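You operate a simulated robot arm through the tools that you are given. There is no shell and no other tool.

Carry out the task below with a simulated robot arm. There is one attempt and no reset: what you move stays moved.

## Task
Pump the green ball up into the green band and plug it.
Fine: the plug comes from its holder; the nozzle ends in its own, the handle down.

Only the result counts: the job must be done as asked and must still hold three seconds after the hand-in. Knocking over, shifting, dropping, spilling or breaking anything else fails it.

## Robot
A 7-joint arm with a two-finger gripper, fixed in place. Base frame: the origin is on the floor under the middle of its stand, x ahead of it, y to its left, z up. Units: mm, degrees, N and s.
It reaches about 1125 mm from its shoulder. Its first joint turns from -143.0 to 143.0 degrees. Payload 2.45 kg.
The TCP is the grasp point between the finger pads, 26 mm short of the fingertips. In the tool frame z runs along the fingers and y along their closing line. The gripper opens to 96 mm; its body begins 69 mm behind the TCP.
Orientation is that of the tool frame in the base frame, as [roll, pitch, yaw] about the fixed x, y, z axes, in that order (R = Rz(yaw) Ry(pitch) Rx(roll)). With the fingers straight down and closing along the base's y, the tool's x points along the base's -x, its y along +y and its z along -z.

## Interface
- The arm moves only by the tool play_rows. Its argument "series" is a list of rows, each a list of 7 numbers: the opening, from 0 (shut) to 1 (fully open), then the shift along the base's x, y, z in mm, then the turn, a rotation vector about the base's x, y, z in degrees. In form: [[grip, x, y, z, ax, ay, az], ...]. A call has 1 to 20 rows; each row is the pose to reach, as a shift and turn from the pose commanded when the call began. Each row takes 0.2 s and may step no farther than 50 mm and 8.6 degrees from the row before; otherwise, or with a gripper value out of range, the whole call is refused. A pose out of reach is approached as far as the arm can. The call stops where the force on the tool passes 40 N (or 10 N more than at its start, if that is more) or the arm is blocked; 0.2 s more then pass. The fingers move at their own pace (about 50 mm/s each) and stop on an object; they squeeze with about 40 N. The grip force told is the motor's: it shows also when the fingers shut on nothing. Time passes only in rows, and 0.2 s behind the last, so rows that repeat a pose let the fingers close. It gives the time, the measured TCP pose, the force on the tool (base axes), the opening and the grip force at its end, in the units of the frame above (readings bear some noise), with the torque about the TCP (base axes, N m) and any sound that the robot's microphone picked up.
- Cameras (640 x 400 px; columns grow to the right, rows downward): "scene" is fixed at [220.7, -501.8, 1358]; the picture's right is [0.87, -0.49, 0.00], its down [-0.20, -0.35, -0.92] and it looks along [0.45, 0.80, -0.40] (base axes); focal length 338 px, centre (320, 200). "wrist" rides on the gripper at [82, 3, -98] in the tool frame; the picture's right is [-0.04, 1.00, 0.00], its down [-0.73, -0.03, -0.68] and it looks along [-0.68, -0.03, 0.73] (tool axes); focal length 256 px, centre (320, 200). There is no depth. A picture from a camera that has moved, and an enlarged one, comes with that camera's place and axes in the base frame and with its lens.
- snapshot(camera): a new picture of that camera. No time passes.
- slide_trunk(by): slides the trunk up (or, below 0, down) by that many mm; the arm rides with it, the base frame stays. It gives what a move gives, with no picture.
- enlarge(camera, box): a new picture of the part [left, top, right, bottom] of that camera's present view, enlarged. No time passes.
- finish_job(): hands the job in; it is judged then, once.

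Places have to be worked out from the pictures, the camera data and where the tool is seen. Open the gripper and draw the arm clear of the work before you hand the job in, unless the task says otherwise.

The tools are called by a JSON object that holds its "api" and its "payload". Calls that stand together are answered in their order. play_rows: Moves the arm, as the interface text tells. Its arguments: {"type":"object","properties":{"series":{"type":"array"}},"required":["series"]} The other tools are called the same way: slide_trunk (by) moves the trunk up or down; snapshot (camera) takes a picture; enlarge (camera, box) takes an enlarged picture of a part of a camera's view; finish_job () hands the job in.

At the start:

```text
time_s: 0.0
tcp_pos: [441.9, 223.5, 1250.4]
ee_rot: [-179.9, 0.1, 180.0]
ft_force: [-0.7, -0.1, 0.4]
wrist_torque: [0.0, -0.02, 0.02]
grip_width: 96.0
gripper_force: 0.1
trunk travel left (down, up): [-551.0, 89.0]
```

scene: 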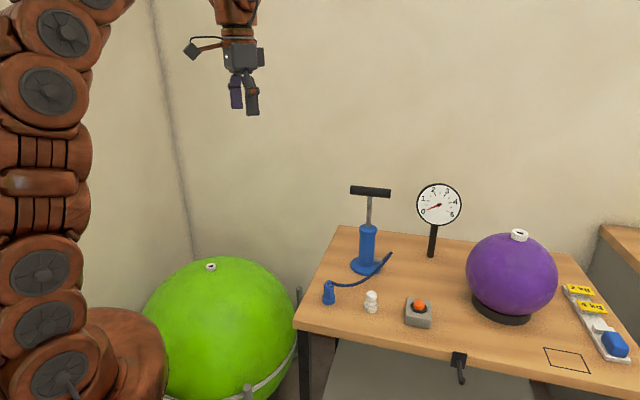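
wrist: 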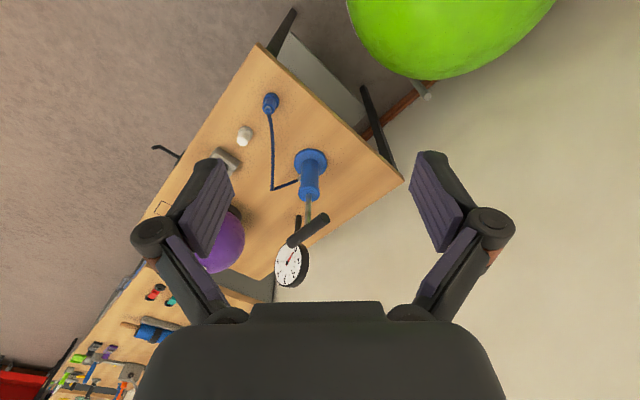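

I start by looking closer at the scene: the pump, gauge, nozzle, plug, holders and the green ball on the floor.

{"api": "enlarge", "payload": {"camera": "scene", "box": [300, 170, 480, 340]}}

{"api": "enlarge", "payload": {"camera": "scene", "box": [130, 240, 320, 400]}}

{"api": "enlarge", "payload": {"camera": "scene", "box": [440, 210, 640, 400]}}

{"api": "enlarge", "payload": {"camera": "wrist", "box": [140, 0, 460, 310]}}

```text
2.35 times, centred on (390, 255) of scene
camera zoom: at [220.7, -501.8, 1358.0], right [0.87, -0.49, 0.0], down [-0.2, -0.35, -0.92], along [0.45, 0.8, -0.4], focal length 795 px, centre (155, 71)
```

zoom: 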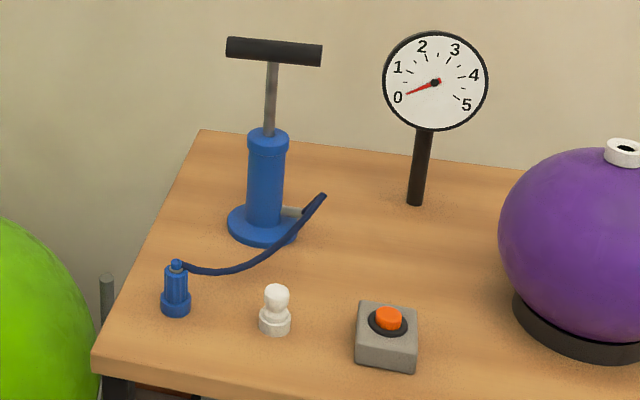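

```text
2.50 times, centred on (225, 320) of scene
camera zoom: at [220.7, -501.8, 1358.0], right [0.87, -0.49, 0.0], down [-0.2, -0.35, -0.92], along [0.45, 0.8, -0.4], focal length 845 px, centre (558, -100)
```

zoom: 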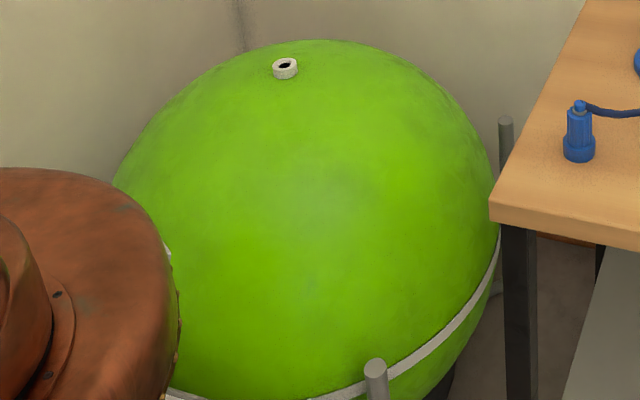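

```text
2.11 times, centred on (540, 305) of scene
camera zoom: at [220.7, -501.8, 1358.0], right [0.87, -0.49, 0.0], down [-0.2, -0.35, -0.92], along [0.45, 0.8, -0.4], focal length 712 px, centre (-143, -21)
```

zoom: 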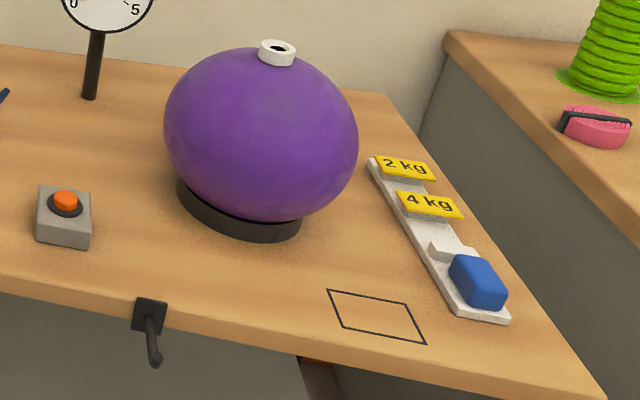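

```text
1.29 times, centred on (300, 155) of wrist
camera zoom: at [361.4, 227.4, 1349.9], right [0.04, 1.0, 0.0], down [0.73, -0.03, 0.68], along [0.68, -0.03, -0.73], focal length 330 px, centre (346, 258)
```

zoom: 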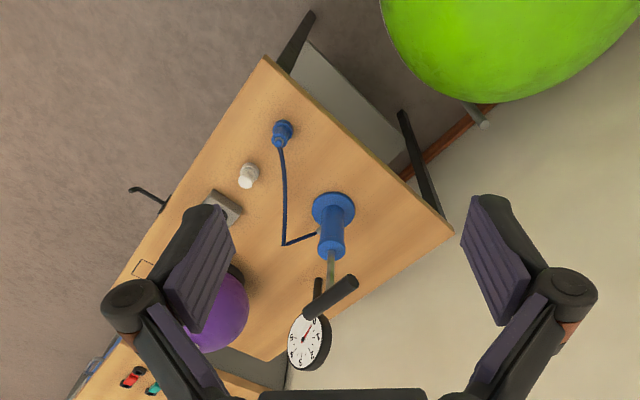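

I zoom in on the gauge face to find the green band, and on the nozzle, plug and button.

{"api": "enlarge", "payload": {"camera": "scene", "box": [410, 178, 468, 230]}}

{"api": "enlarge", "payload": {"camera": "scene", "box": [315, 245, 445, 335]}}

{"api": "enlarge", "payload": {"camera": "wrist", "box": [255, 200, 335, 290]}}

{"api": "enlarge", "payload": {"camera": "scene", "box": [190, 250, 235, 285]}}

```text
7.69 times, centred on (439, 204) of scene
camera zoom: at [220.7, -501.8, 1358.0], right [0.87, -0.49, 0.0], down [-0.2, -0.35, -0.92], along [0.45, 0.8, -0.4], focal length 2600 px, centre (-595, 169)
```

zoom: 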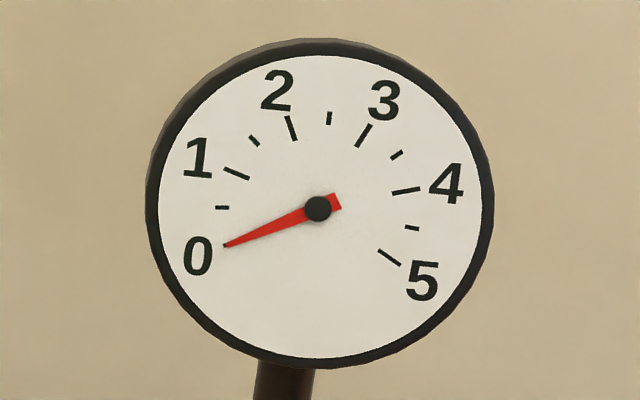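

```text
4.44 times, centred on (380, 290) of scene
camera zoom: at [220.7, -501.8, 1358.0], right [0.87, -0.49, 0.0], down [-0.2, -0.35, -0.92], along [0.45, 0.8, -0.4], focal length 1502 px, centre (53, -200)
```

zoom: 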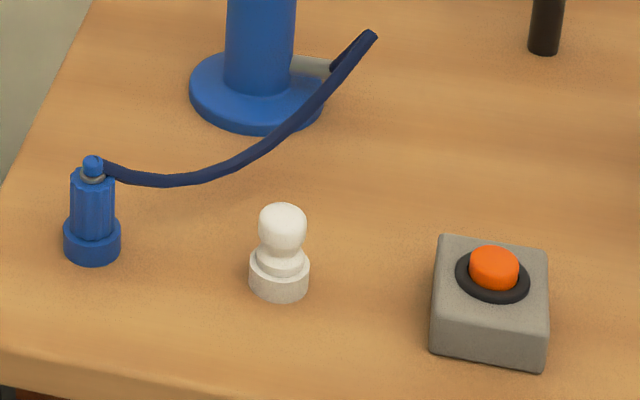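

```text
4.44 times, centred on (295, 245) of wrist
camera zoom: at [361.4, 227.4, 1349.9], right [0.04, 1.0, 0.0], down [0.73, -0.03, 0.68], along [0.68, -0.03, -0.73], focal length 1138 px, centre (431, 0)
```

zoom: 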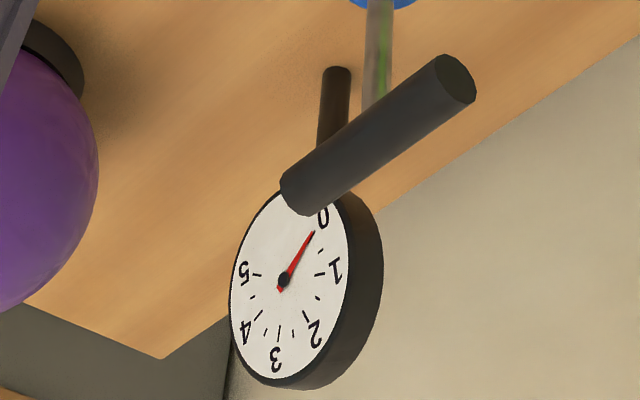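

```text
11.43 times, centred on (212, 268) of scene
camera zoom: at [220.7, -501.8, 1358.0], right [0.87, -0.49, 0.0], down [-0.2, -0.35, -0.92], along [0.45, 0.8, -0.4], focal length 3863 px, centre (1549, -571)
```

zoom: 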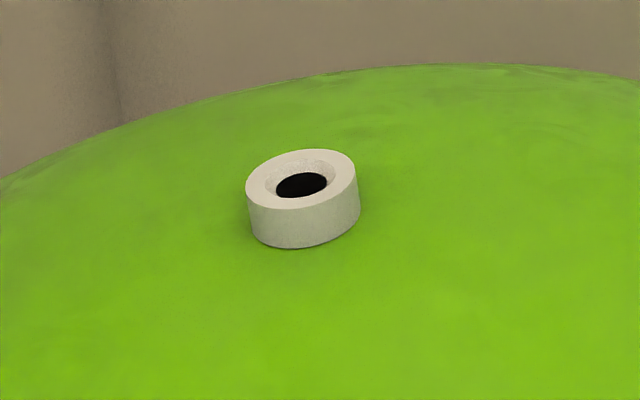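

The table lies at z≈755 with the nozzle near (589,105), the plug near (666,24) and the pump near (765,178), handle up at z≈1010. The gauge shows no green band yet. I turn the wrist by 90° to look at the green ball and its valve.

{"api": "play_rows", "payload": {"series": [[1, 0, 0, 0, 0, 0, 8], [1, 0, 0, 0, 0, 0, 16], [1, 0, 0, 0, 0, 0, 24], [1, 0, 0, 0, 0, 0, 32], [1, 0, 0, 0, 0, 0, 40], [1, 0, 0, 0, 0, 0, 48], [1, 0, 0, 0, 0, 0, 56], [1, 0, 0, 0, 0, 0, 64], [1, 0, 0, 0, 0, 0, 72], [1, 0, 0, 0, 0, 0, 80], [1, 0, 0, 0, 0, 0, 88]]}}

{"api": "snapshot", "payload": {"camera": "wrist"}}

{"api": "snapshot", "payload": {"camera": "scene"}}

```text
time_s: 2.4
tcp_pos: [441.9, 223.3, 1249.7]
ee_rot: [179.9, 0.0, -91.9]
ft_force: [0.0, -1.0, 0.3]
wrist_torque: [0.04, -0.03, 0.04]
grip_width: 96.2
gripper_force: 0.0
trunk travel left (down, up): [-551.0, 89.0]
```

```text
taken
camera wrist: at [437.2, 142.7, 1349.8], right [-1.0, 0.07, 0.0], down [0.05, 0.73, 0.68], along [0.05, 0.68, -0.73], focal length 256 px, centre (320, 200)
```

wrist: 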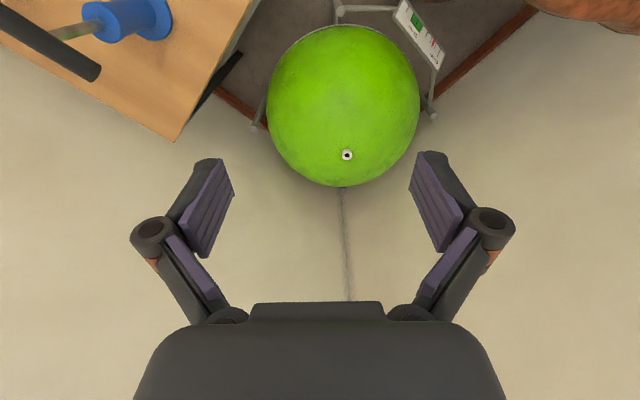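

```text
taken
```

scene: 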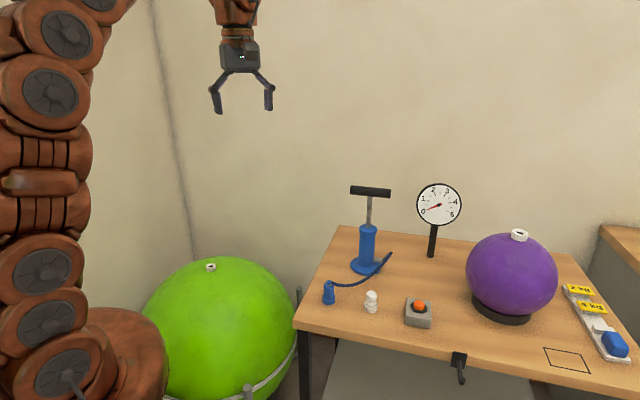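

There is a placard hung on the ball's frame with a green patch and marks in red. I enlarge it and the valve.

{"api": "enlarge", "payload": {"camera": "wrist", "box": [380, 0, 460, 80]}}

{"api": "enlarge", "payload": {"camera": "wrist", "box": [320, 130, 375, 175]}}

{"api": "enlarge", "payload": {"camera": "wrist", "box": [230, 0, 460, 200]}}

```text
5.00 times, centred on (420, 40) of wrist
camera zoom: at [437.2, 142.7, 1349.8], right [-1.0, 0.07, 0.0], down [0.05, 0.73, 0.68], along [0.05, 0.68, -0.73], focal length 1280 px, centre (-180, 1000)
```

zoom: 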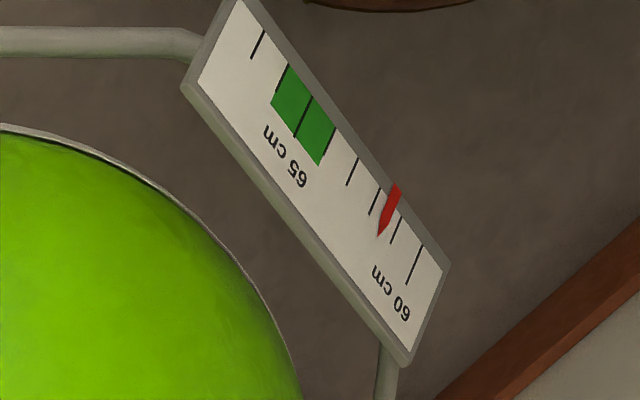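

```text
8.89 times, centred on (348, 152) of wrist
camera zoom: at [437.2, 142.7, 1349.8], right [-1.0, 0.07, 0.0], down [0.05, 0.73, 0.68], along [0.05, 0.68, -0.73], focal length 2276 px, centre (76, 622)
```

zoom: 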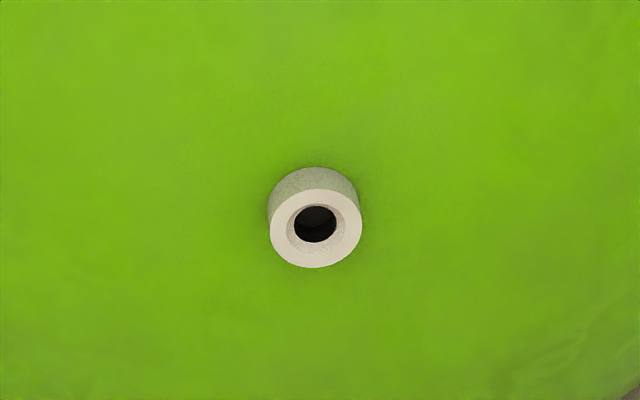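

```text
2.00 times, centred on (345, 100) of wrist
camera zoom: at [437.2, 142.7, 1349.8], right [-1.0, 0.07, 0.0], down [0.05, 0.73, 0.68], along [0.05, 0.68, -0.73], focal length 512 px, centre (270, 400)
```

zoom: 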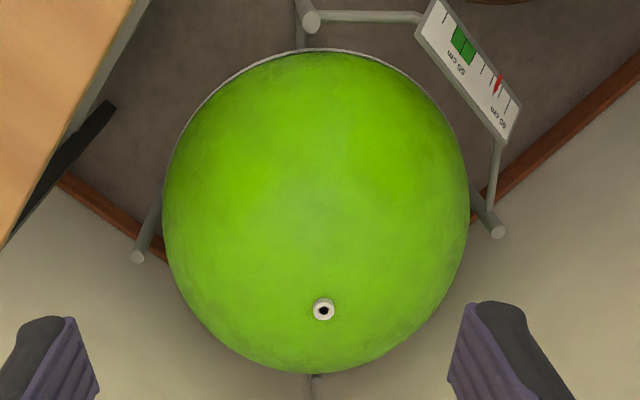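

The placard on the ball's frame is a diameter scale: the green band runs about 64–66 cm and the pointer stands at ~61.3. The valve tip is at about (384,620,629), with the ball centre near (371,586,307). Next I turn back and come down above the nozzle for a close look.

{"api": "play_rows", "payload": {"series": [[1, 10, -10, -25, 0, 0, -8], [1, 20, -20, -50, 0, 0, -16], [1, 30, -30, -75, 0, 0, -24], [1, 40, -40, -100, 0, 0, -32], [1, 50, -50, -125, 0, 0, -40], [1, 60, -60, -150, 0, 0, -48], [1, 70, -70, -175, 0, 0, -56], [1, 80, -80, -200, 0, 0, -64], [1, 90, -90, -225, 0, 0, -72], [1, 100, -100, -250, 0, 0, -80], [1, 110, -110, -275, 0, 0, -88], [1, 118, -118, -300, 0, 0, -88]]}}

{"api": "snapshot", "payload": {"camera": "wrist"}}

{"api": "snapshot", "payload": {"camera": "scene"}}

```text
time_s: 5.0
tcp_pos: [562.2, 104.5, 948.0]
ee_rot: [180.0, 0.0, 179.7]
ft_force: [0.0, 0.2, 0.4]
wrist_torque: [0.0, 0.03, 0.0]
grip_width: 95.8
gripper_force: 0.1
trunk travel left (down, up): [-551.0, 89.0]
```

```text
taken
camera wrist: at [481.8, 109.0, 1047.5], right [0.04, 1.0, 0.0], down [0.73, -0.03, 0.68], along [0.68, -0.03, -0.73], focal length 256 px, centre (320, 200)
```

wrist: 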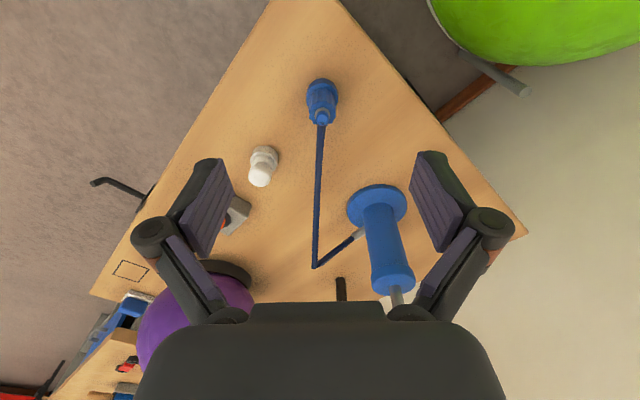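

```text
taken
```

scene: 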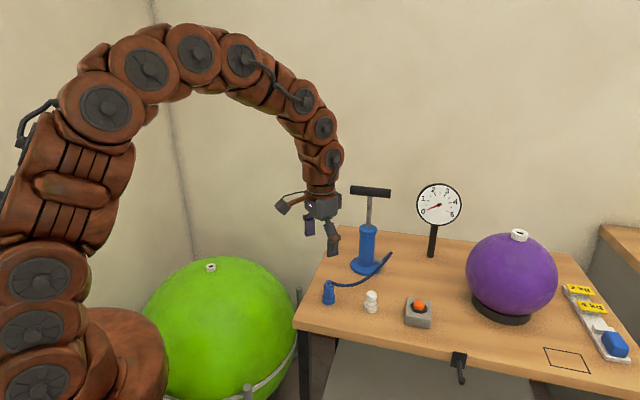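

{"api": "enlarge", "payload": {"camera": "wrist", "box": [280, 60, 370, 140]}}

{"api": "enlarge", "payload": {"camera": "wrist", "box": [230, 130, 300, 200]}}

{"api": "enlarge", "payload": {"camera": "scene", "box": [310, 270, 390, 320]}}

```text
5.00 times, centred on (325, 100) of wrist
camera zoom: at [481.8, 109.0, 1047.5], right [0.04, 1.0, 0.0], down [0.73, -0.03, 0.68], along [0.68, -0.03, -0.73], focal length 1280 px, centre (295, 700)
```

zoom: 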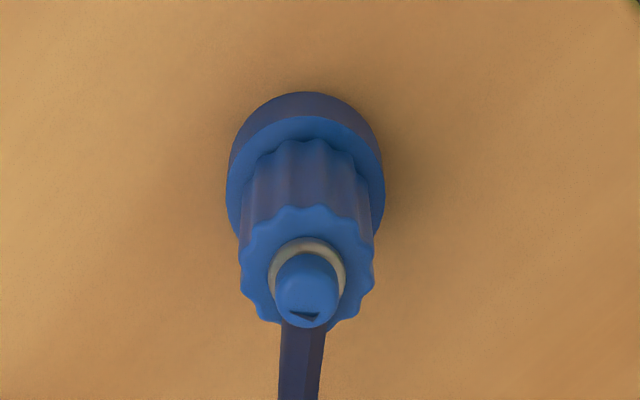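

```text
5.71 times, centred on (265, 165) of wrist
camera zoom: at [481.8, 109.0, 1047.5], right [0.04, 1.0, 0.0], down [0.73, -0.03, 0.68], along [0.68, -0.03, -0.73], focal length 1463 px, centre (634, 400)
```

zoom: 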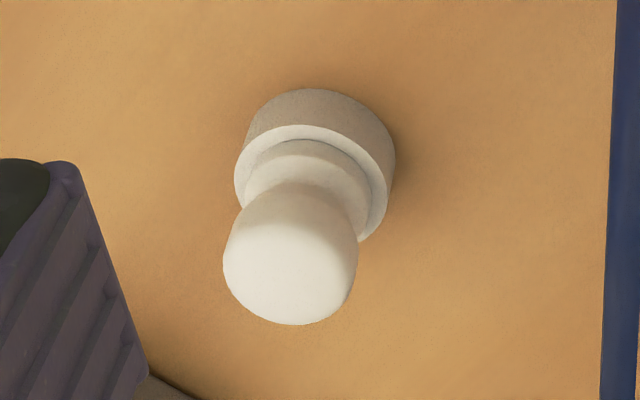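

```text
8.00 times, centred on (350, 295) of scene
camera zoom: at [220.7, -501.8, 1358.0], right [0.87, -0.49, 0.0], down [-0.2, -0.35, -0.92], along [0.45, 0.8, -0.4], focal length 2704 px, centre (80, -560)
```

zoom: 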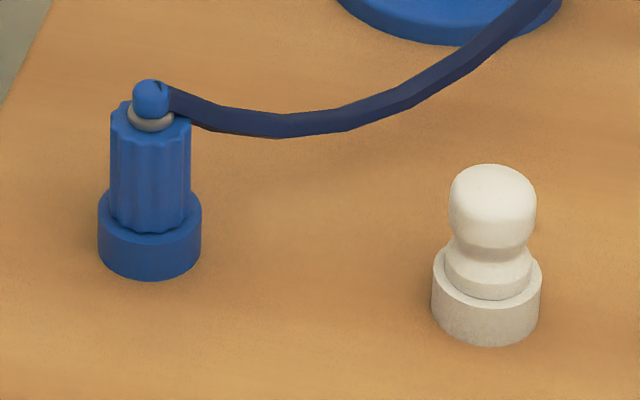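

The nozzle's axis is near (589,106), ribbed body from z≈775 to 810, about 26 mm thick, holder rim at 775; the hose leaves along +x, so closing along y suits. I move over it at z≈850 and check the alignment.

{"api": "play_rows", "payload": {"series": [[1, 15, 0, -35, 0, 0, 0], [1, 29, 0.5, -70, 0, 0, 0], [1, 29, 0.5, -100, 0, 0, 0], [1, 29, 0.5, -100, 0, 0, 0], [1, 29, 0.5, -100, 0, 0, 0]]}}

{"api": "snapshot", "payload": {"camera": "wrist"}}

{"api": "enlarge", "payload": {"camera": "scene", "box": [290, 190, 390, 310]}}

```text
time_s: 6.2
tcp_pos: [588.9, 106.1, 852.0]
ee_rot: [-180.0, 0.1, -179.9]
ft_force: [0.1, -0.3, 0.3]
wrist_torque: [0.02, -0.01, -0.01]
grip_width: 96.1
gripper_force: 0.0
trunk travel left (down, up): [-551.0, 89.0]
```

```text
taken
camera wrist: at [507.9, 110.4, 951.2], right [0.04, 1.0, 0.0], down [0.73, -0.03, 0.68], along [0.68, -0.03, -0.73], focal length 256 px, centre (320, 200)
```

wrist: 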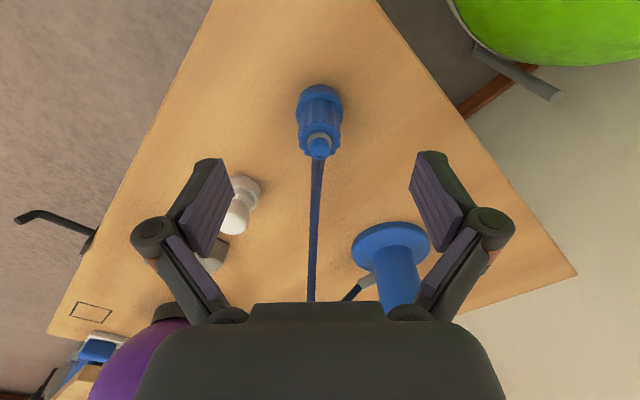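

```text
3.33 times, centred on (340, 250) of scene
camera zoom: at [220.7, -501.8, 1358.0], right [0.87, -0.49, 0.0], down [-0.2, -0.35, -0.92], along [0.45, 0.8, -0.4], focal length 1127 px, centre (253, 33)
```

zoom: 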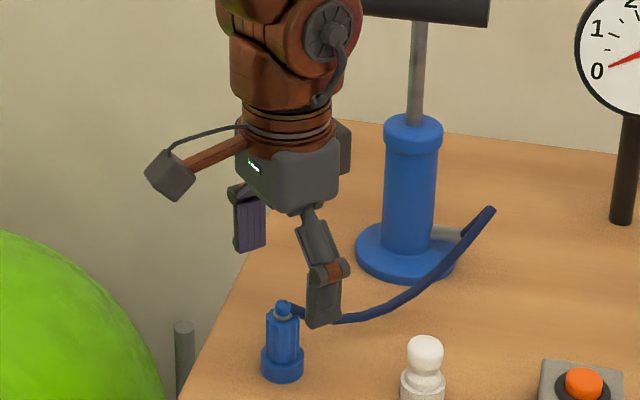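

The nozzle lies centred between the fingers, at about (588,106.5). I descend to z≈805 so that the fingertips stay just above the holder rim, then close.

{"api": "play_rows", "payload": {"series": [[1, 0, 0, -20, 0, 0, 0], [1, 0, 0, -40, 0, 0, 0], [1, 0, 0, -45, 0, 0, 0], [1, 0, 0, -45, 0, 0, 0]]}}

{"api": "snapshot", "payload": {"camera": "wrist"}}

{"api": "enlarge", "payload": {"camera": "scene", "box": [290, 220, 390, 320]}}

```text
time_s: 7.2
tcp_pos: [588.5, 105.9, 806.6]
ee_rot: [180.0, 0.0, -180.0]
ft_force: [0.1, -0.4, 0.1]
wrist_torque: [0.0, 0.05, 0.01]
grip_width: 95.9
gripper_force: 0.0
trunk travel left (down, up): [-551.0, 89.0]
```

```text
taken
camera wrist: at [508.1, 109.6, 905.7], right [0.04, 1.0, 0.0], down [0.73, -0.03, 0.68], along [0.68, -0.03, -0.73], focal length 256 px, centre (320, 200)
```

wrist: 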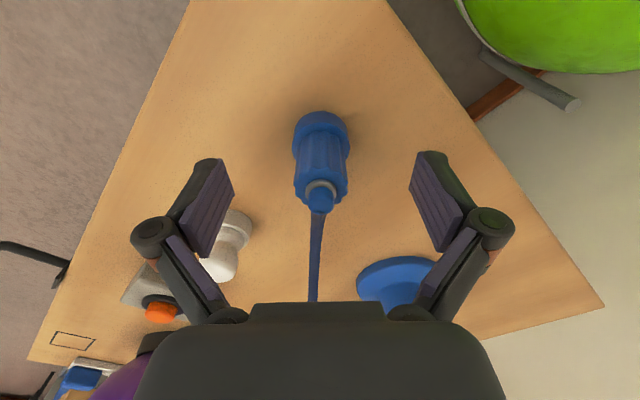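

```text
4.00 times, centred on (340, 270) of scene
camera zoom: at [220.7, -501.8, 1358.0], right [0.87, -0.49, 0.0], down [-0.2, -0.35, -0.92], along [0.45, 0.8, -0.4], focal length 1352 px, centre (240, -80)
```

zoom: 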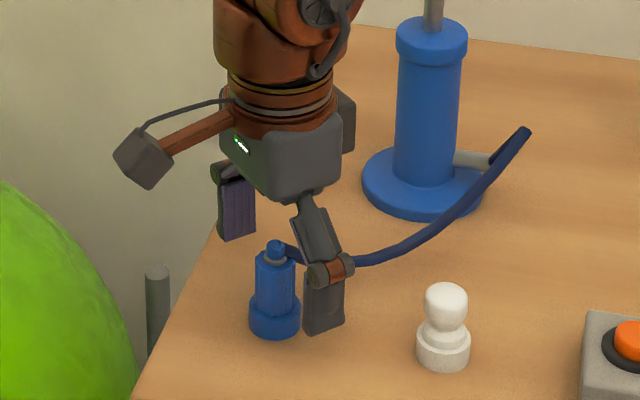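

Alignment is good. I close part way (about 42 mm, still wider than the holder rim) to see how the fingertips move relative to the rim.

{"api": "play_rows", "payload": {"series": [[0.44, 0, 0, 0, 0, 0, 0], [0.44, 0, 0, 0, 0, 0, 0], [0.44, 0, 0, 0, 0, 0, 0], [0.44, 0, 0, 0, 0, 0, 0]]}}

{"api": "snapshot", "payload": {"camera": "wrist"}}

{"api": "enlarge", "payload": {"camera": "scene", "box": [300, 250, 360, 310]}}

```text
time_s: 8.2
tcp_pos: [588.8, 105.5, 807.1]
ee_rot: [-180.0, 0.0, -180.0]
ft_force: [-1.3, -0.8, -0.4]
wrist_torque: [0.0, 0.01, 0.02]
grip_width: 42.1
gripper_force: 0.0
trunk travel left (down, up): [-551.0, 89.0]
```

```text
taken
camera wrist: at [508.1, 109.5, 905.8], right [0.04, 1.0, 0.0], down [0.73, -0.03, 0.68], along [0.68, -0.03, -0.73], focal length 256 px, centre (320, 200)
```

wrist: 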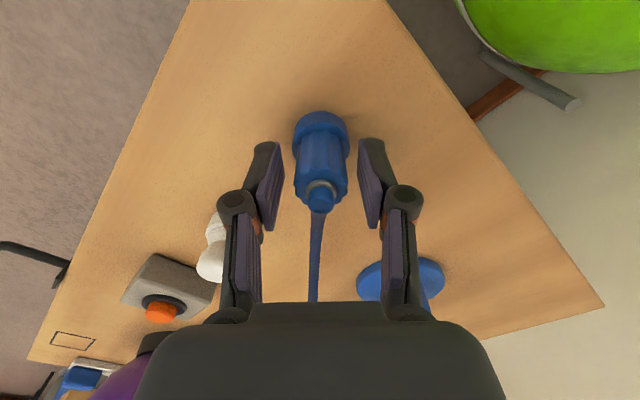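

```text
6.67 times, centred on (330, 280) of scene
camera zoom: at [220.7, -501.8, 1358.0], right [0.87, -0.49, 0.0], down [-0.2, -0.35, -0.92], along [0.45, 0.8, -0.4], focal length 2253 px, centre (253, -333)
```

zoom: 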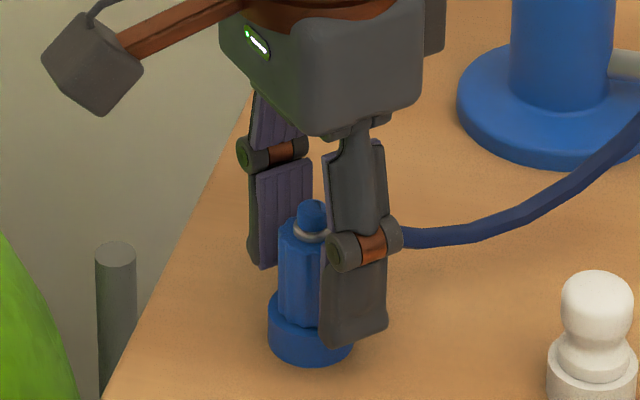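

The fingertips are near the rim level, so I raise 3 mm for margin and then close on the ribbed body.

{"api": "play_rows", "payload": {"series": [[0.44, 0, 0, 3, 0, 0, 0], [0.1, 0, 0, 3, 0, 0, 0], [0.1, 0, 0, 3, 0, 0, 0], [0.1, 0, 0, 3, 0, 0, 0], [0.1, 0, 0, 3, 0, 0, 0]]}}

{"api": "snapshot", "payload": {"camera": "wrist"}}

{"api": "enlarge", "payload": {"camera": "scene", "box": [300, 250, 360, 310]}}

```text
time_s: 9.4
tcp_pos: [589.2, 106.0, 808.0]
ee_rot: [-180.0, 0.0, 180.0]
ft_force: [0.2, 6.0, 2.3]
wrist_torque: [0.16, -0.03, -0.02]
grip_width: 25.3
gripper_force: 40.1
trunk travel left (down, up): [-551.0, 89.0]
```

```text
taken
camera wrist: at [508.5, 110.0, 908.5], right [0.04, 1.0, 0.0], down [0.73, -0.03, 0.68], along [0.68, -0.03, -0.73], focal length 256 px, centre (320, 200)
```

wrist: 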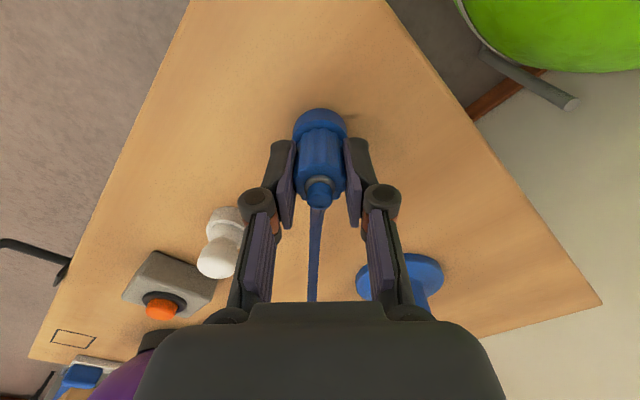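

```text
6.67 times, centred on (330, 280) of scene
camera zoom: at [220.7, -501.8, 1358.0], right [0.87, -0.49, 0.0], down [-0.2, -0.35, -0.92], along [0.45, 0.8, -0.4], focal length 2253 px, centre (253, -333)
```

zoom: 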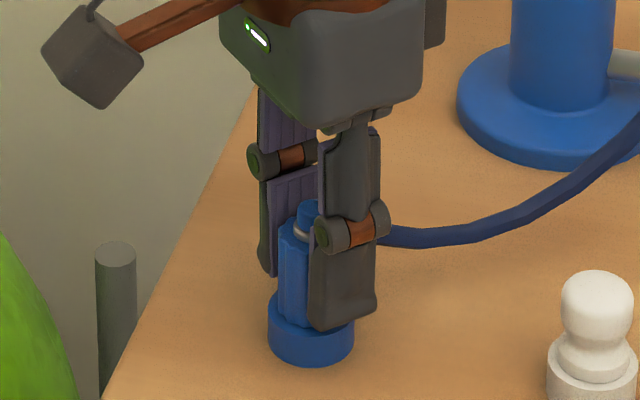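

The nozzle is gripped (25.3 mm, 40 N), with 6 N sideways in y, so it sits slightly off. I nudge +1 mm in y to see where the side force vanishes, which tells the holder's true axis.

{"api": "play_rows", "payload": {"series": [[0.1, 0, 1, 0, 0, 0, 0], [0.1, 0, 1, 0, 0, 0, 0], [0.1, 0, 1, 0, 0, 0, 0]]}}

```text
time_s: 10.2
tcp_pos: [588.7, 106.5, 809.2]
ee_rot: [180.0, -0.1, 179.9]
ft_force: [1.7, 2.9, -1.0]
wrist_torque: [0.01, -0.11, -0.03]
grip_width: 25.5
gripper_force: 39.4
trunk travel left (down, up): [-551.0, 89.0]
```

Side force dropped to 2.9 N; the holder axis is near commanded y≈108. I shift 0.9 mm more and then lift straight up.

{"api": "play_rows", "payload": {"series": [[0.1, 0, 0.9, 0, 0, 0, 0], [0.1, 0, 0.9, 0, 0, 0, 0], [0.1, 0, 0.9, 5, 0, 0, 0], [0.1, 0, 0.9, 10, 0, 0, 0], [0.1, 0, 0.9, 20, 0, 0, 0], [0.1, 0, 0.9, 40, 0, 0, 0], [0.1, 0, 0.9, 60, 0, 0, 0], [0.1, 0, 0.9, 60, 0, 0, 0]]}}

{"api": "snapshot", "payload": {"camera": "wrist"}}

{"api": "enlarge", "payload": {"camera": "scene", "box": [290, 220, 400, 320]}}

```text
time_s: 12.0
tcp_pos: [588.4, 106.0, 869.2]
ee_rot: [179.9, -0.1, -180.0]
ft_force: [-0.2, -0.4, -1.0]
wrist_torque: [-0.03, 0.02, 0.01]
grip_width: 25.5
gripper_force: 39.3
trunk travel left (down, up): [-551.0, 89.0]
```

```text
taken
camera wrist: at [508.0, 110.1, 968.0], right [0.04, 1.0, 0.0], down [0.73, -0.03, 0.68], along [0.68, -0.03, -0.73], focal length 256 px, centre (320, 200)
```

wrist: 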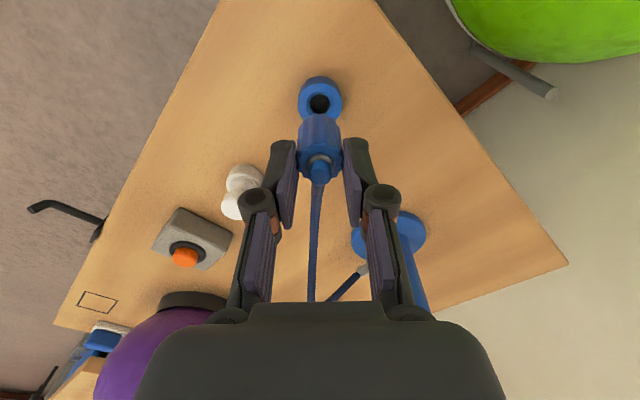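

```text
4.00 times, centred on (345, 270) of scene
camera zoom: at [220.7, -501.8, 1358.0], right [0.87, -0.49, 0.0], down [-0.2, -0.35, -0.92], along [0.45, 0.8, -0.4], focal length 1352 px, centre (220, -80)
```

zoom: 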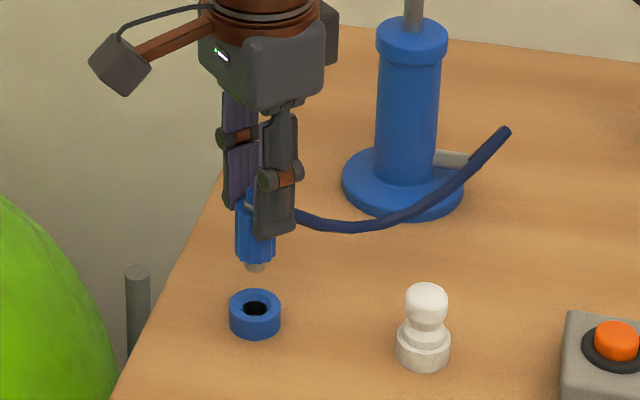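

The nozzle is out with its tip showing, and the holder has an empty hole. I let it settle to re-read the pose, as the measured y does not match the commanded one.

{"api": "play_rows", "payload": {"series": [[0.1, 0, 0, 0, 0, 0, 0], [0.1, 0, 0, 0, 0, 0, 0], [0.1, 0, 0, 0, 0, 0, 0]]}}

{"api": "enlarge", "payload": {"camera": "wrist", "box": [270, 60, 370, 190]}}

{"api": "enlarge", "payload": {"camera": "scene", "box": [315, 255, 365, 310]}}

```text
time_s: 12.8
tcp_pos: [588.7, 104.9, 868.9]
ee_rot: [180.0, -0.1, -180.0]
ft_force: [0.6, -0.1, -0.2]
wrist_torque: [0.03, -0.01, 0.02]
grip_width: 25.6
gripper_force: 39.8
trunk travel left (down, up): [-551.0, 89.0]
```

```text
3.08 times, centred on (320, 125) of wrist
camera zoom: at [508.0, 110.1, 967.8], right [0.04, 1.0, 0.0], down [0.73, -0.03, 0.68], along [0.68, -0.03, -0.73], focal length 788 px, centre (320, 431)
```

zoom: 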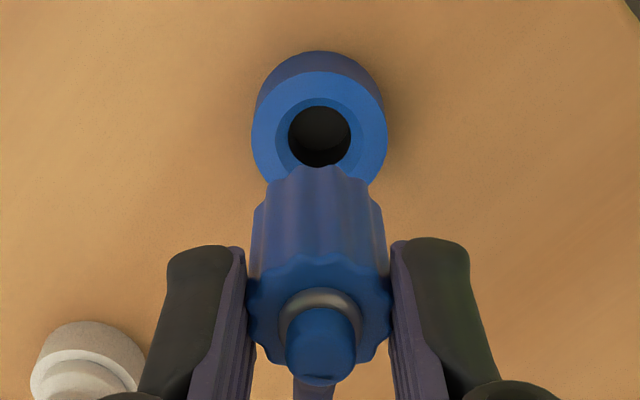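

```text
7.27 times, centred on (340, 282) of scene
camera zoom: at [220.7, -501.8, 1358.0], right [0.87, -0.49, 0.0], down [-0.2, -0.35, -0.92], along [0.45, 0.8, -0.4], focal length 2458 px, centre (174, -400)
```

zoom: 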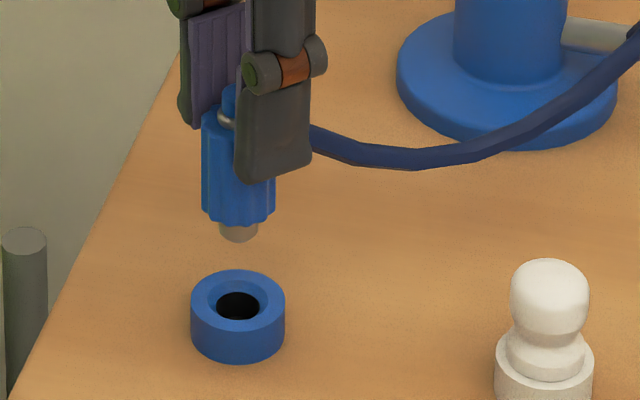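

The nozzle is aligned with the hole and held properly; its tip protrudes ~7 mm below the body. I now carry it over toward the ball valve, first half the way, watching the hose.

{"api": "play_rows", "payload": {"series": [[0.1, 0, 0, 25, 0, 0, 0], [0.1, -14, 35, 30, 0, 0, 0], [0.1, -28, 70, 30, 0, 0, 0], [0.1, -42, 105, 30, 0, 0, 0], [0.1, -56, 140, 30, 0, 0, 0], [0.1, -70, 175, 30, 0, 0, 0], [0.1, -84, 210, 30, 0, 0, 0], [0.1, -98, 245, 30, 0, 0, 0], [0.1, -98, 245, 30, 0, 0, 0]]}}

{"api": "snapshot", "payload": {"camera": "wrist"}}

{"api": "snapshot", "payload": {"camera": "scene"}}

```text
time_s: 14.8
tcp_pos: [491.3, 352.0, 898.6]
ee_rot: [179.9, 0.0, -180.0]
ft_force: [-0.3, -0.4, 0.1]
wrist_torque: [0.02, 0.03, 0.03]
grip_width: 25.4
gripper_force: 39.7
trunk travel left (down, up): [-551.0, 89.0]
```

```text
taken
camera wrist: at [410.7, 356.9, 997.7], right [0.04, 1.0, 0.0], down [0.73, -0.03, 0.68], along [0.68, -0.03, -0.73], focal length 256 px, centre (320, 200)
```

wrist: 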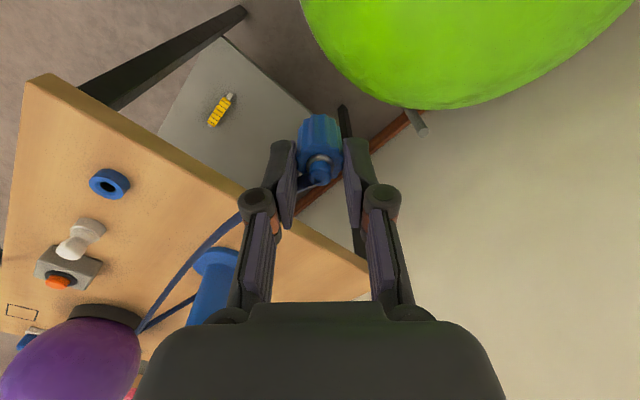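

```text
taken
```

scene: 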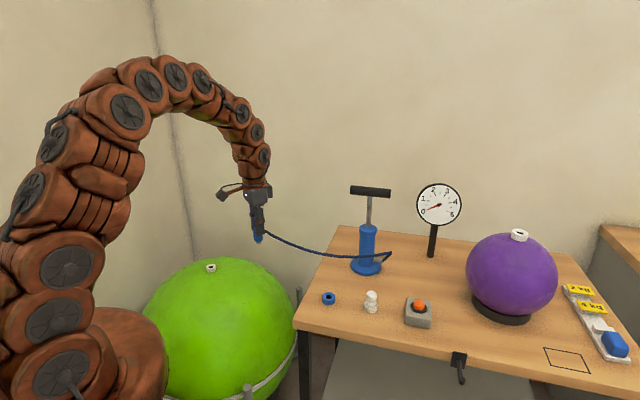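

The hose stretches along freely with no load. I continue to above the valve at z≈800.

{"api": "play_rows", "payload": {"series": [[0.1, -14, 34, -10, 0, 0, 0], [0.1, -28, 68, -25, 0, 0, 0], [0.1, -42, 102, -40, 0, 0, 0], [0.1, -56, 136, -55, 0, 0, 0], [0.1, -70, 170, -70, 0, 0, 0], [0.1, -84, 204, -80, 0, 0, 0], [0.1, -98, 240, -90, 0, 0, 0], [0.1, -107, 268, -100, 0, 0, 0], [0.1, -107, 268, -100, 0, 0, 0], [0.1, -107, 268, -100, 0, 0, 0]]}}

{"api": "snapshot", "payload": {"camera": "wrist"}}

{"api": "snapshot", "payload": {"camera": "scene"}}

```text
time_s: 17.0
tcp_pos: [383.2, 619.5, 799.4]
ee_rot: [-180.0, -0.1, 180.0]
ft_force: [0.4, 0.1, -0.4]
wrist_torque: [0.0, -0.03, 0.0]
grip_width: 25.3
gripper_force: 40.0
trunk travel left (down, up): [-551.0, 89.0]
```

```text
taken
camera wrist: at [304.6, 624.1, 898.1], right [0.04, 1.0, 0.0], down [0.73, -0.03, 0.68], along [0.68, -0.03, -0.73], focal length 256 px, centre (320, 200)
```

wrist: 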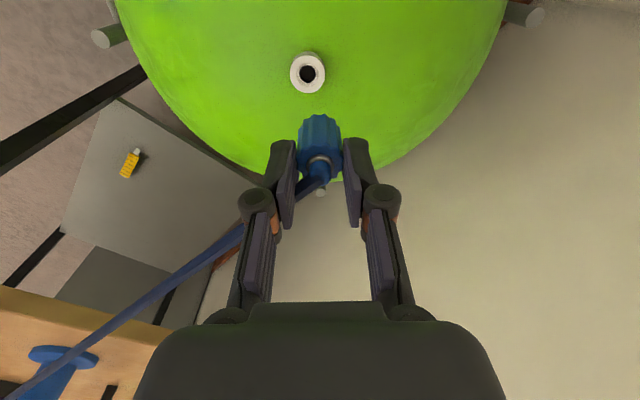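

```text
taken
```

scene: 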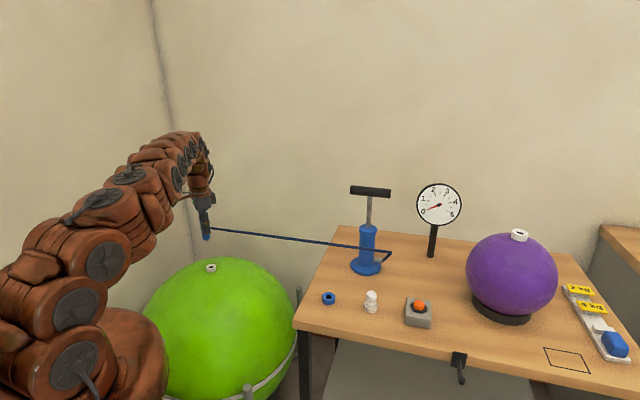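

The hose reaches easily. I enlarge the valve in both views to fix its position and tilt.

{"api": "enlarge", "payload": {"camera": "wrist", "box": [280, 40, 340, 105]}}

{"api": "enlarge", "payload": {"camera": "scene", "box": [180, 200, 240, 280]}}

{"api": "enlarge", "payload": {"camera": "wrist", "box": [240, 30, 400, 200]}}

```text
6.15 times, centred on (310, 72) of wrist
camera zoom: at [304.6, 624.1, 898.1], right [0.04, 1.0, 0.0], down [0.73, -0.03, 0.68], along [0.68, -0.03, -0.73], focal length 1575 px, centre (382, 985)
```

zoom: 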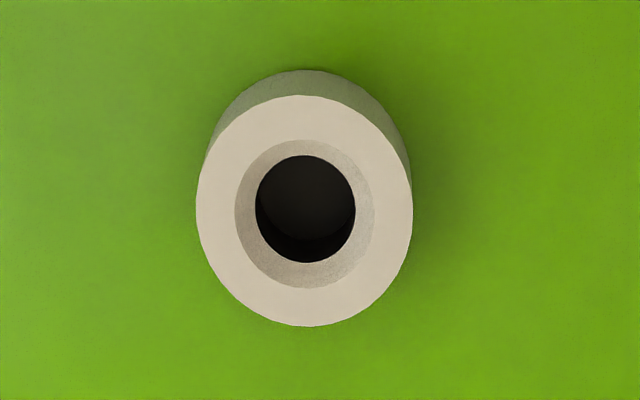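

```text
5.00 times, centred on (210, 240) of scene
camera zoom: at [220.7, -501.8, 1358.0], right [0.87, -0.49, 0.0], down [-0.2, -0.35, -0.92], along [0.45, 0.8, -0.4], focal length 1690 px, centre (870, 0)
```

zoom: 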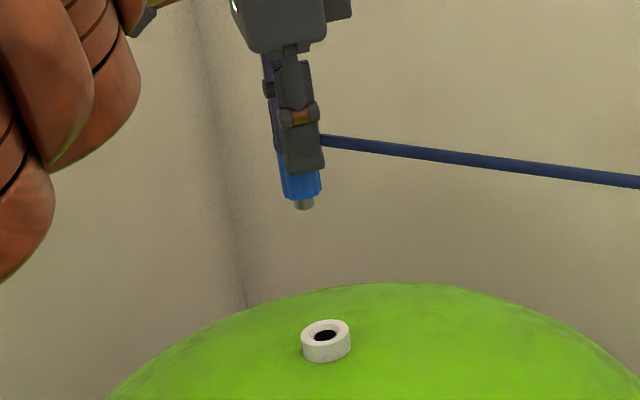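

```text
2.35 times, centred on (320, 115) of wrist
camera zoom: at [304.6, 624.1, 898.1], right [0.04, 1.0, 0.0], down [0.73, -0.03, 0.68], along [0.68, -0.03, -0.73], focal length 602 px, centre (320, 400)
```

zoom: 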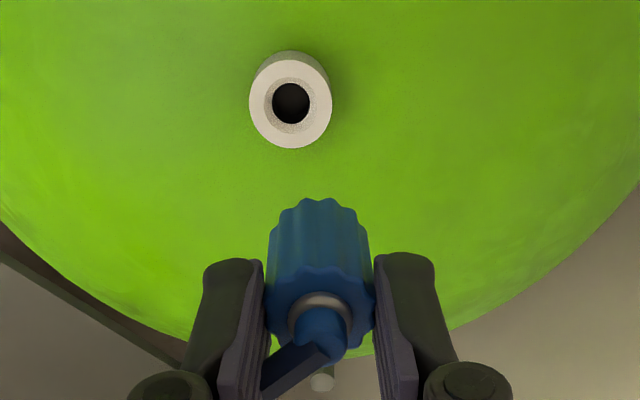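

Comparing pictures, the nozzle slid ~18 mm down in the grip during the pull-out (body bottom now ≈ TCP−55, tip ≈ TCP−67). The valve centre is at about (384.4, 608, 633), essentially upright. I shift −12.3 mm in y and go down to TCP z≈720 to check alignment before inserting.

{"api": "play_rows", "payload": {"series": [[0.1, -0.5, -6, -20, 0, 0, 0], [0.1, -0.5, -12.3, -50, 0, 0, 0], [0.1, -0.5, -12.3, -70, 0, 0, 0], [0.1, -0.5, -12.3, -78, 0, 0, 0], [0.1, -0.5, -12.3, -78, 0, 0, 0], [0.1, -0.5, -12.3, -78, 0, 0, 0]]}}

{"api": "enlarge", "payload": {"camera": "wrist", "box": [260, 50, 380, 200]}}

{"api": "enlarge", "payload": {"camera": "scene", "box": [185, 225, 240, 285]}}

```text
time_s: 18.4
tcp_pos: [383.0, 609.2, 720.9]
ee_rot: [180.0, 0.0, -180.0]
ft_force: [0.4, -0.8, -0.8]
wrist_torque: [-0.02, -0.01, -0.02]
grip_width: 25.5
gripper_force: 40.0
trunk travel left (down, up): [-551.0, 89.0]
```

```text
2.67 times, centred on (320, 125) of wrist
camera zoom: at [303.0, 612.9, 819.7], right [0.04, 1.0, 0.0], down [0.73, -0.03, 0.68], along [0.68, -0.03, -0.73], focal length 683 px, centre (320, 400)
```

zoom: 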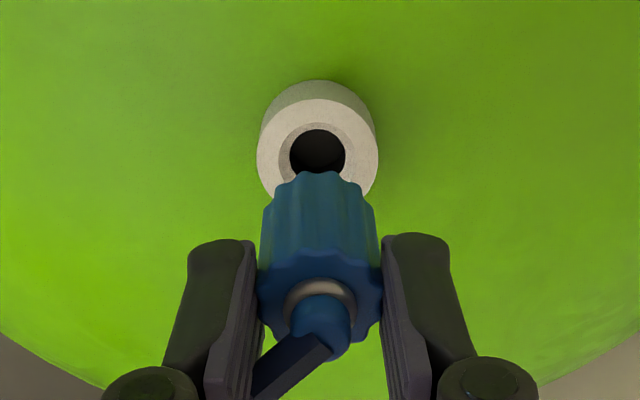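

```text
6.67 times, centred on (212, 255) of scene
camera zoom: at [220.7, -501.8, 1358.0], right [0.87, -0.49, 0.0], down [-0.2, -0.35, -0.92], along [0.45, 0.8, -0.4], focal length 2253 px, centre (1037, -167)
```

zoom: 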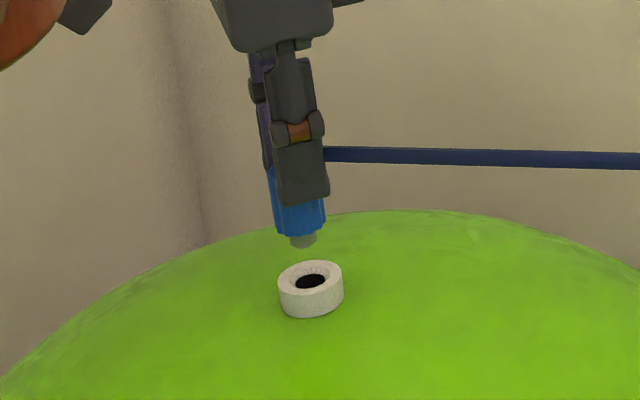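

The nozzle is within a millimetre of the valve axis; I correct (+0.5, −0.8) and go down slowly to engage the tip, with the force stop as a guard.

{"api": "play_rows", "payload": {"series": [[0.1, 0.5, -0.8, 0, 0, 0, 0], [0.1, 0.5, -0.8, -8, 0, 0, 0], [0.1, 0.5, -0.8, -14, 0, 0, 0], [0.1, 0.5, -0.8, -18, 0, 0, 0], [0.1, 0.5, -0.8, -22, 0, 0, 0], [0.1, 0.5, -0.8, -26, 0, 0, 0], [0.1, 0.5, -0.8, -26, 0, 0, 0]]}}

{"api": "enlarge", "payload": {"camera": "wrist", "box": [260, 50, 380, 200]}}

{"api": "enlarge", "payload": {"camera": "scene", "box": [185, 225, 240, 285]}}

```text
time_s: 20.0
tcp_pos: [385.4, 606.7, 695.9]
ee_rot: [180.0, 0.0, -180.0]
ft_force: [0.2, -0.9, -0.3]
wrist_torque: [0.02, -0.04, -0.01]
grip_width: 25.4
gripper_force: 40.2
trunk travel left (down, up): [-551.0, 89.0]
```

```text
2.67 times, centred on (320, 125) of wrist
camera zoom: at [303.8, 610.9, 793.7], right [0.04, 1.0, 0.0], down [0.73, -0.03, 0.68], along [0.68, -0.03, -0.73], focal length 683 px, centre (320, 400)
```

zoom: 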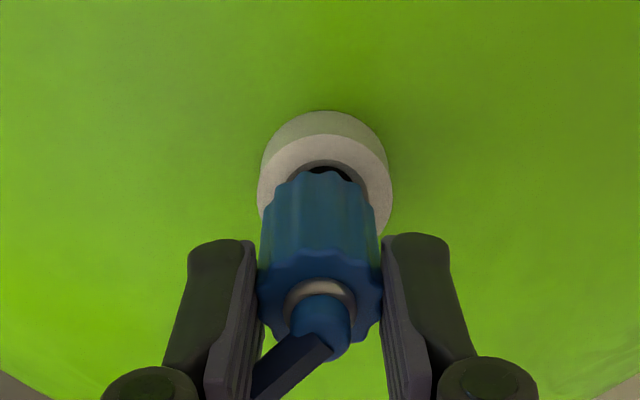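

```text
6.67 times, centred on (212, 255) of scene
camera zoom: at [220.7, -501.8, 1358.0], right [0.87, -0.49, 0.0], down [-0.2, -0.35, -0.92], along [0.45, 0.8, -0.4], focal length 2253 px, centre (1037, -167)
```

zoom: 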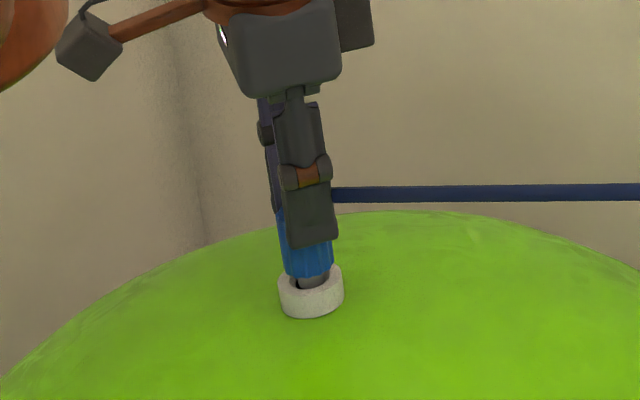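

The tip is just entering; the wrist view shows the valve ~1.2 mm toward +y. I correct that and push down in small steps until resistance.

{"api": "play_rows", "payload": {"series": [[0.1, 0, 1.1, 0, 0, 0, 0], [0.1, 0, 1.1, 0, 0, 0, 0], [0.1, 0, 1.1, -3, 0, 0, 0], [0.1, 0, 1.1, -6, 0, 0, 0], [0.1, 0, 1.1, -9, 0, 0, 0], [0.1, 0, 1.1, -9, 0, 0, 0]]}}

{"api": "enlarge", "payload": {"camera": "wrist", "box": [260, 50, 380, 200]}}

{"api": "enlarge", "payload": {"camera": "scene", "box": [185, 225, 240, 285]}}

```text
time_s: 21.4
tcp_pos: [382.9, 608.7, 686.3]
ee_rot: [-180.0, 0.0, -180.0]
ft_force: [-2.4, -2.5, 7.2]
wrist_torque: [0.02, 0.13, 0.02]
grip_width: 25.3
gripper_force: 40.3
trunk travel left (down, up): [-551.0, 89.0]
```

```text
2.67 times, centred on (320, 125) of wrist
camera zoom: at [303.1, 612.2, 785.5], right [0.04, 1.0, 0.0], down [0.73, -0.03, 0.68], along [0.68, -0.03, -0.73], focal length 683 px, centre (320, 400)
```

zoom: 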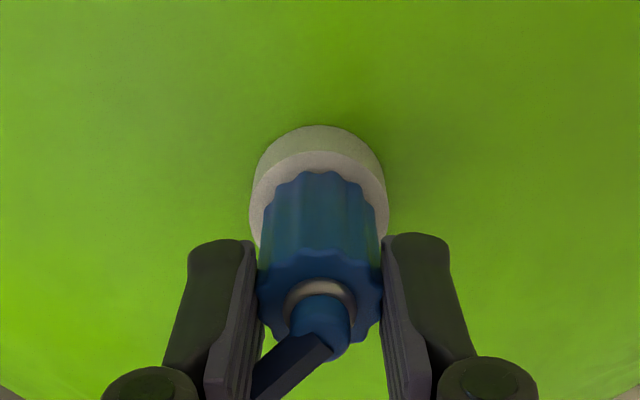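

```text
6.67 times, centred on (212, 255) of scene
camera zoom: at [220.7, -501.8, 1358.0], right [0.87, -0.49, 0.0], down [-0.2, -0.35, -0.92], along [0.45, 0.8, -0.4], focal length 2253 px, centre (1037, -167)
```

zoom: 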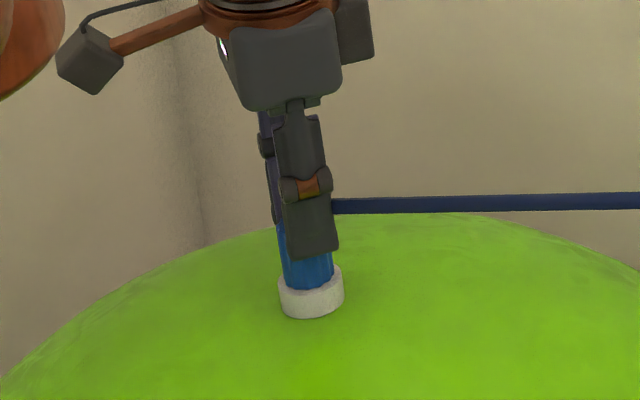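

The tip is in, with 7 N upward reaction. I push a bit further in 2 mm steps to seat it.

{"api": "play_rows", "payload": {"series": [[0.1, 0.3, 0, -2, 0, 0, 0], [0.1, 0.3, 0, -4, 0, 0, 0], [0.1, 0.3, 0, -6, 0, 0, 0], [0.1, 0.3, 0, -6, 0, 0, 0]]}}

{"api": "enlarge", "payload": {"camera": "wrist", "box": [260, 50, 380, 200]}}

{"api": "enlarge", "payload": {"camera": "scene", "box": [185, 225, 240, 285]}}

```text
time_s: 22.4
tcp_pos: [384.9, 609.7, 681.2]
ee_rot: [179.9, 0.2, 180.0]
ft_force: [-2.6, -5.0, 27.1]
wrist_torque: [-0.13, 0.08, 0.06]
grip_width: 25.4
gripper_force: 40.2
trunk travel left (down, up): [-551.0, 89.0]
```

```text
2.67 times, centred on (320, 125) of wrist
camera zoom: at [304.1, 612.0, 780.4], right [0.04, 1.0, 0.0], down [0.73, -0.03, 0.68], along [0.68, -0.03, -0.73], focal length 683 px, centre (320, 400)
```

zoom: 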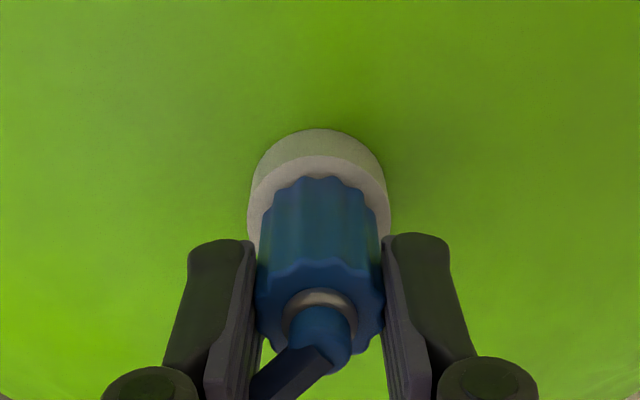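

```text
6.67 times, centred on (212, 255) of scene
camera zoom: at [220.7, -501.8, 1358.0], right [0.87, -0.49, 0.0], down [-0.2, -0.35, -0.92], along [0.45, 0.8, -0.4], focal length 2253 px, centre (1037, -167)
```

zoom: 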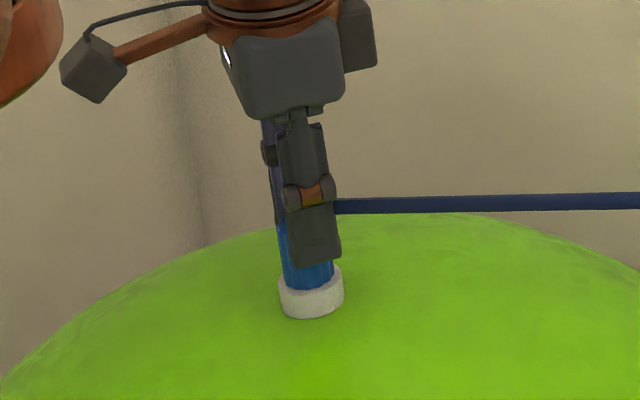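

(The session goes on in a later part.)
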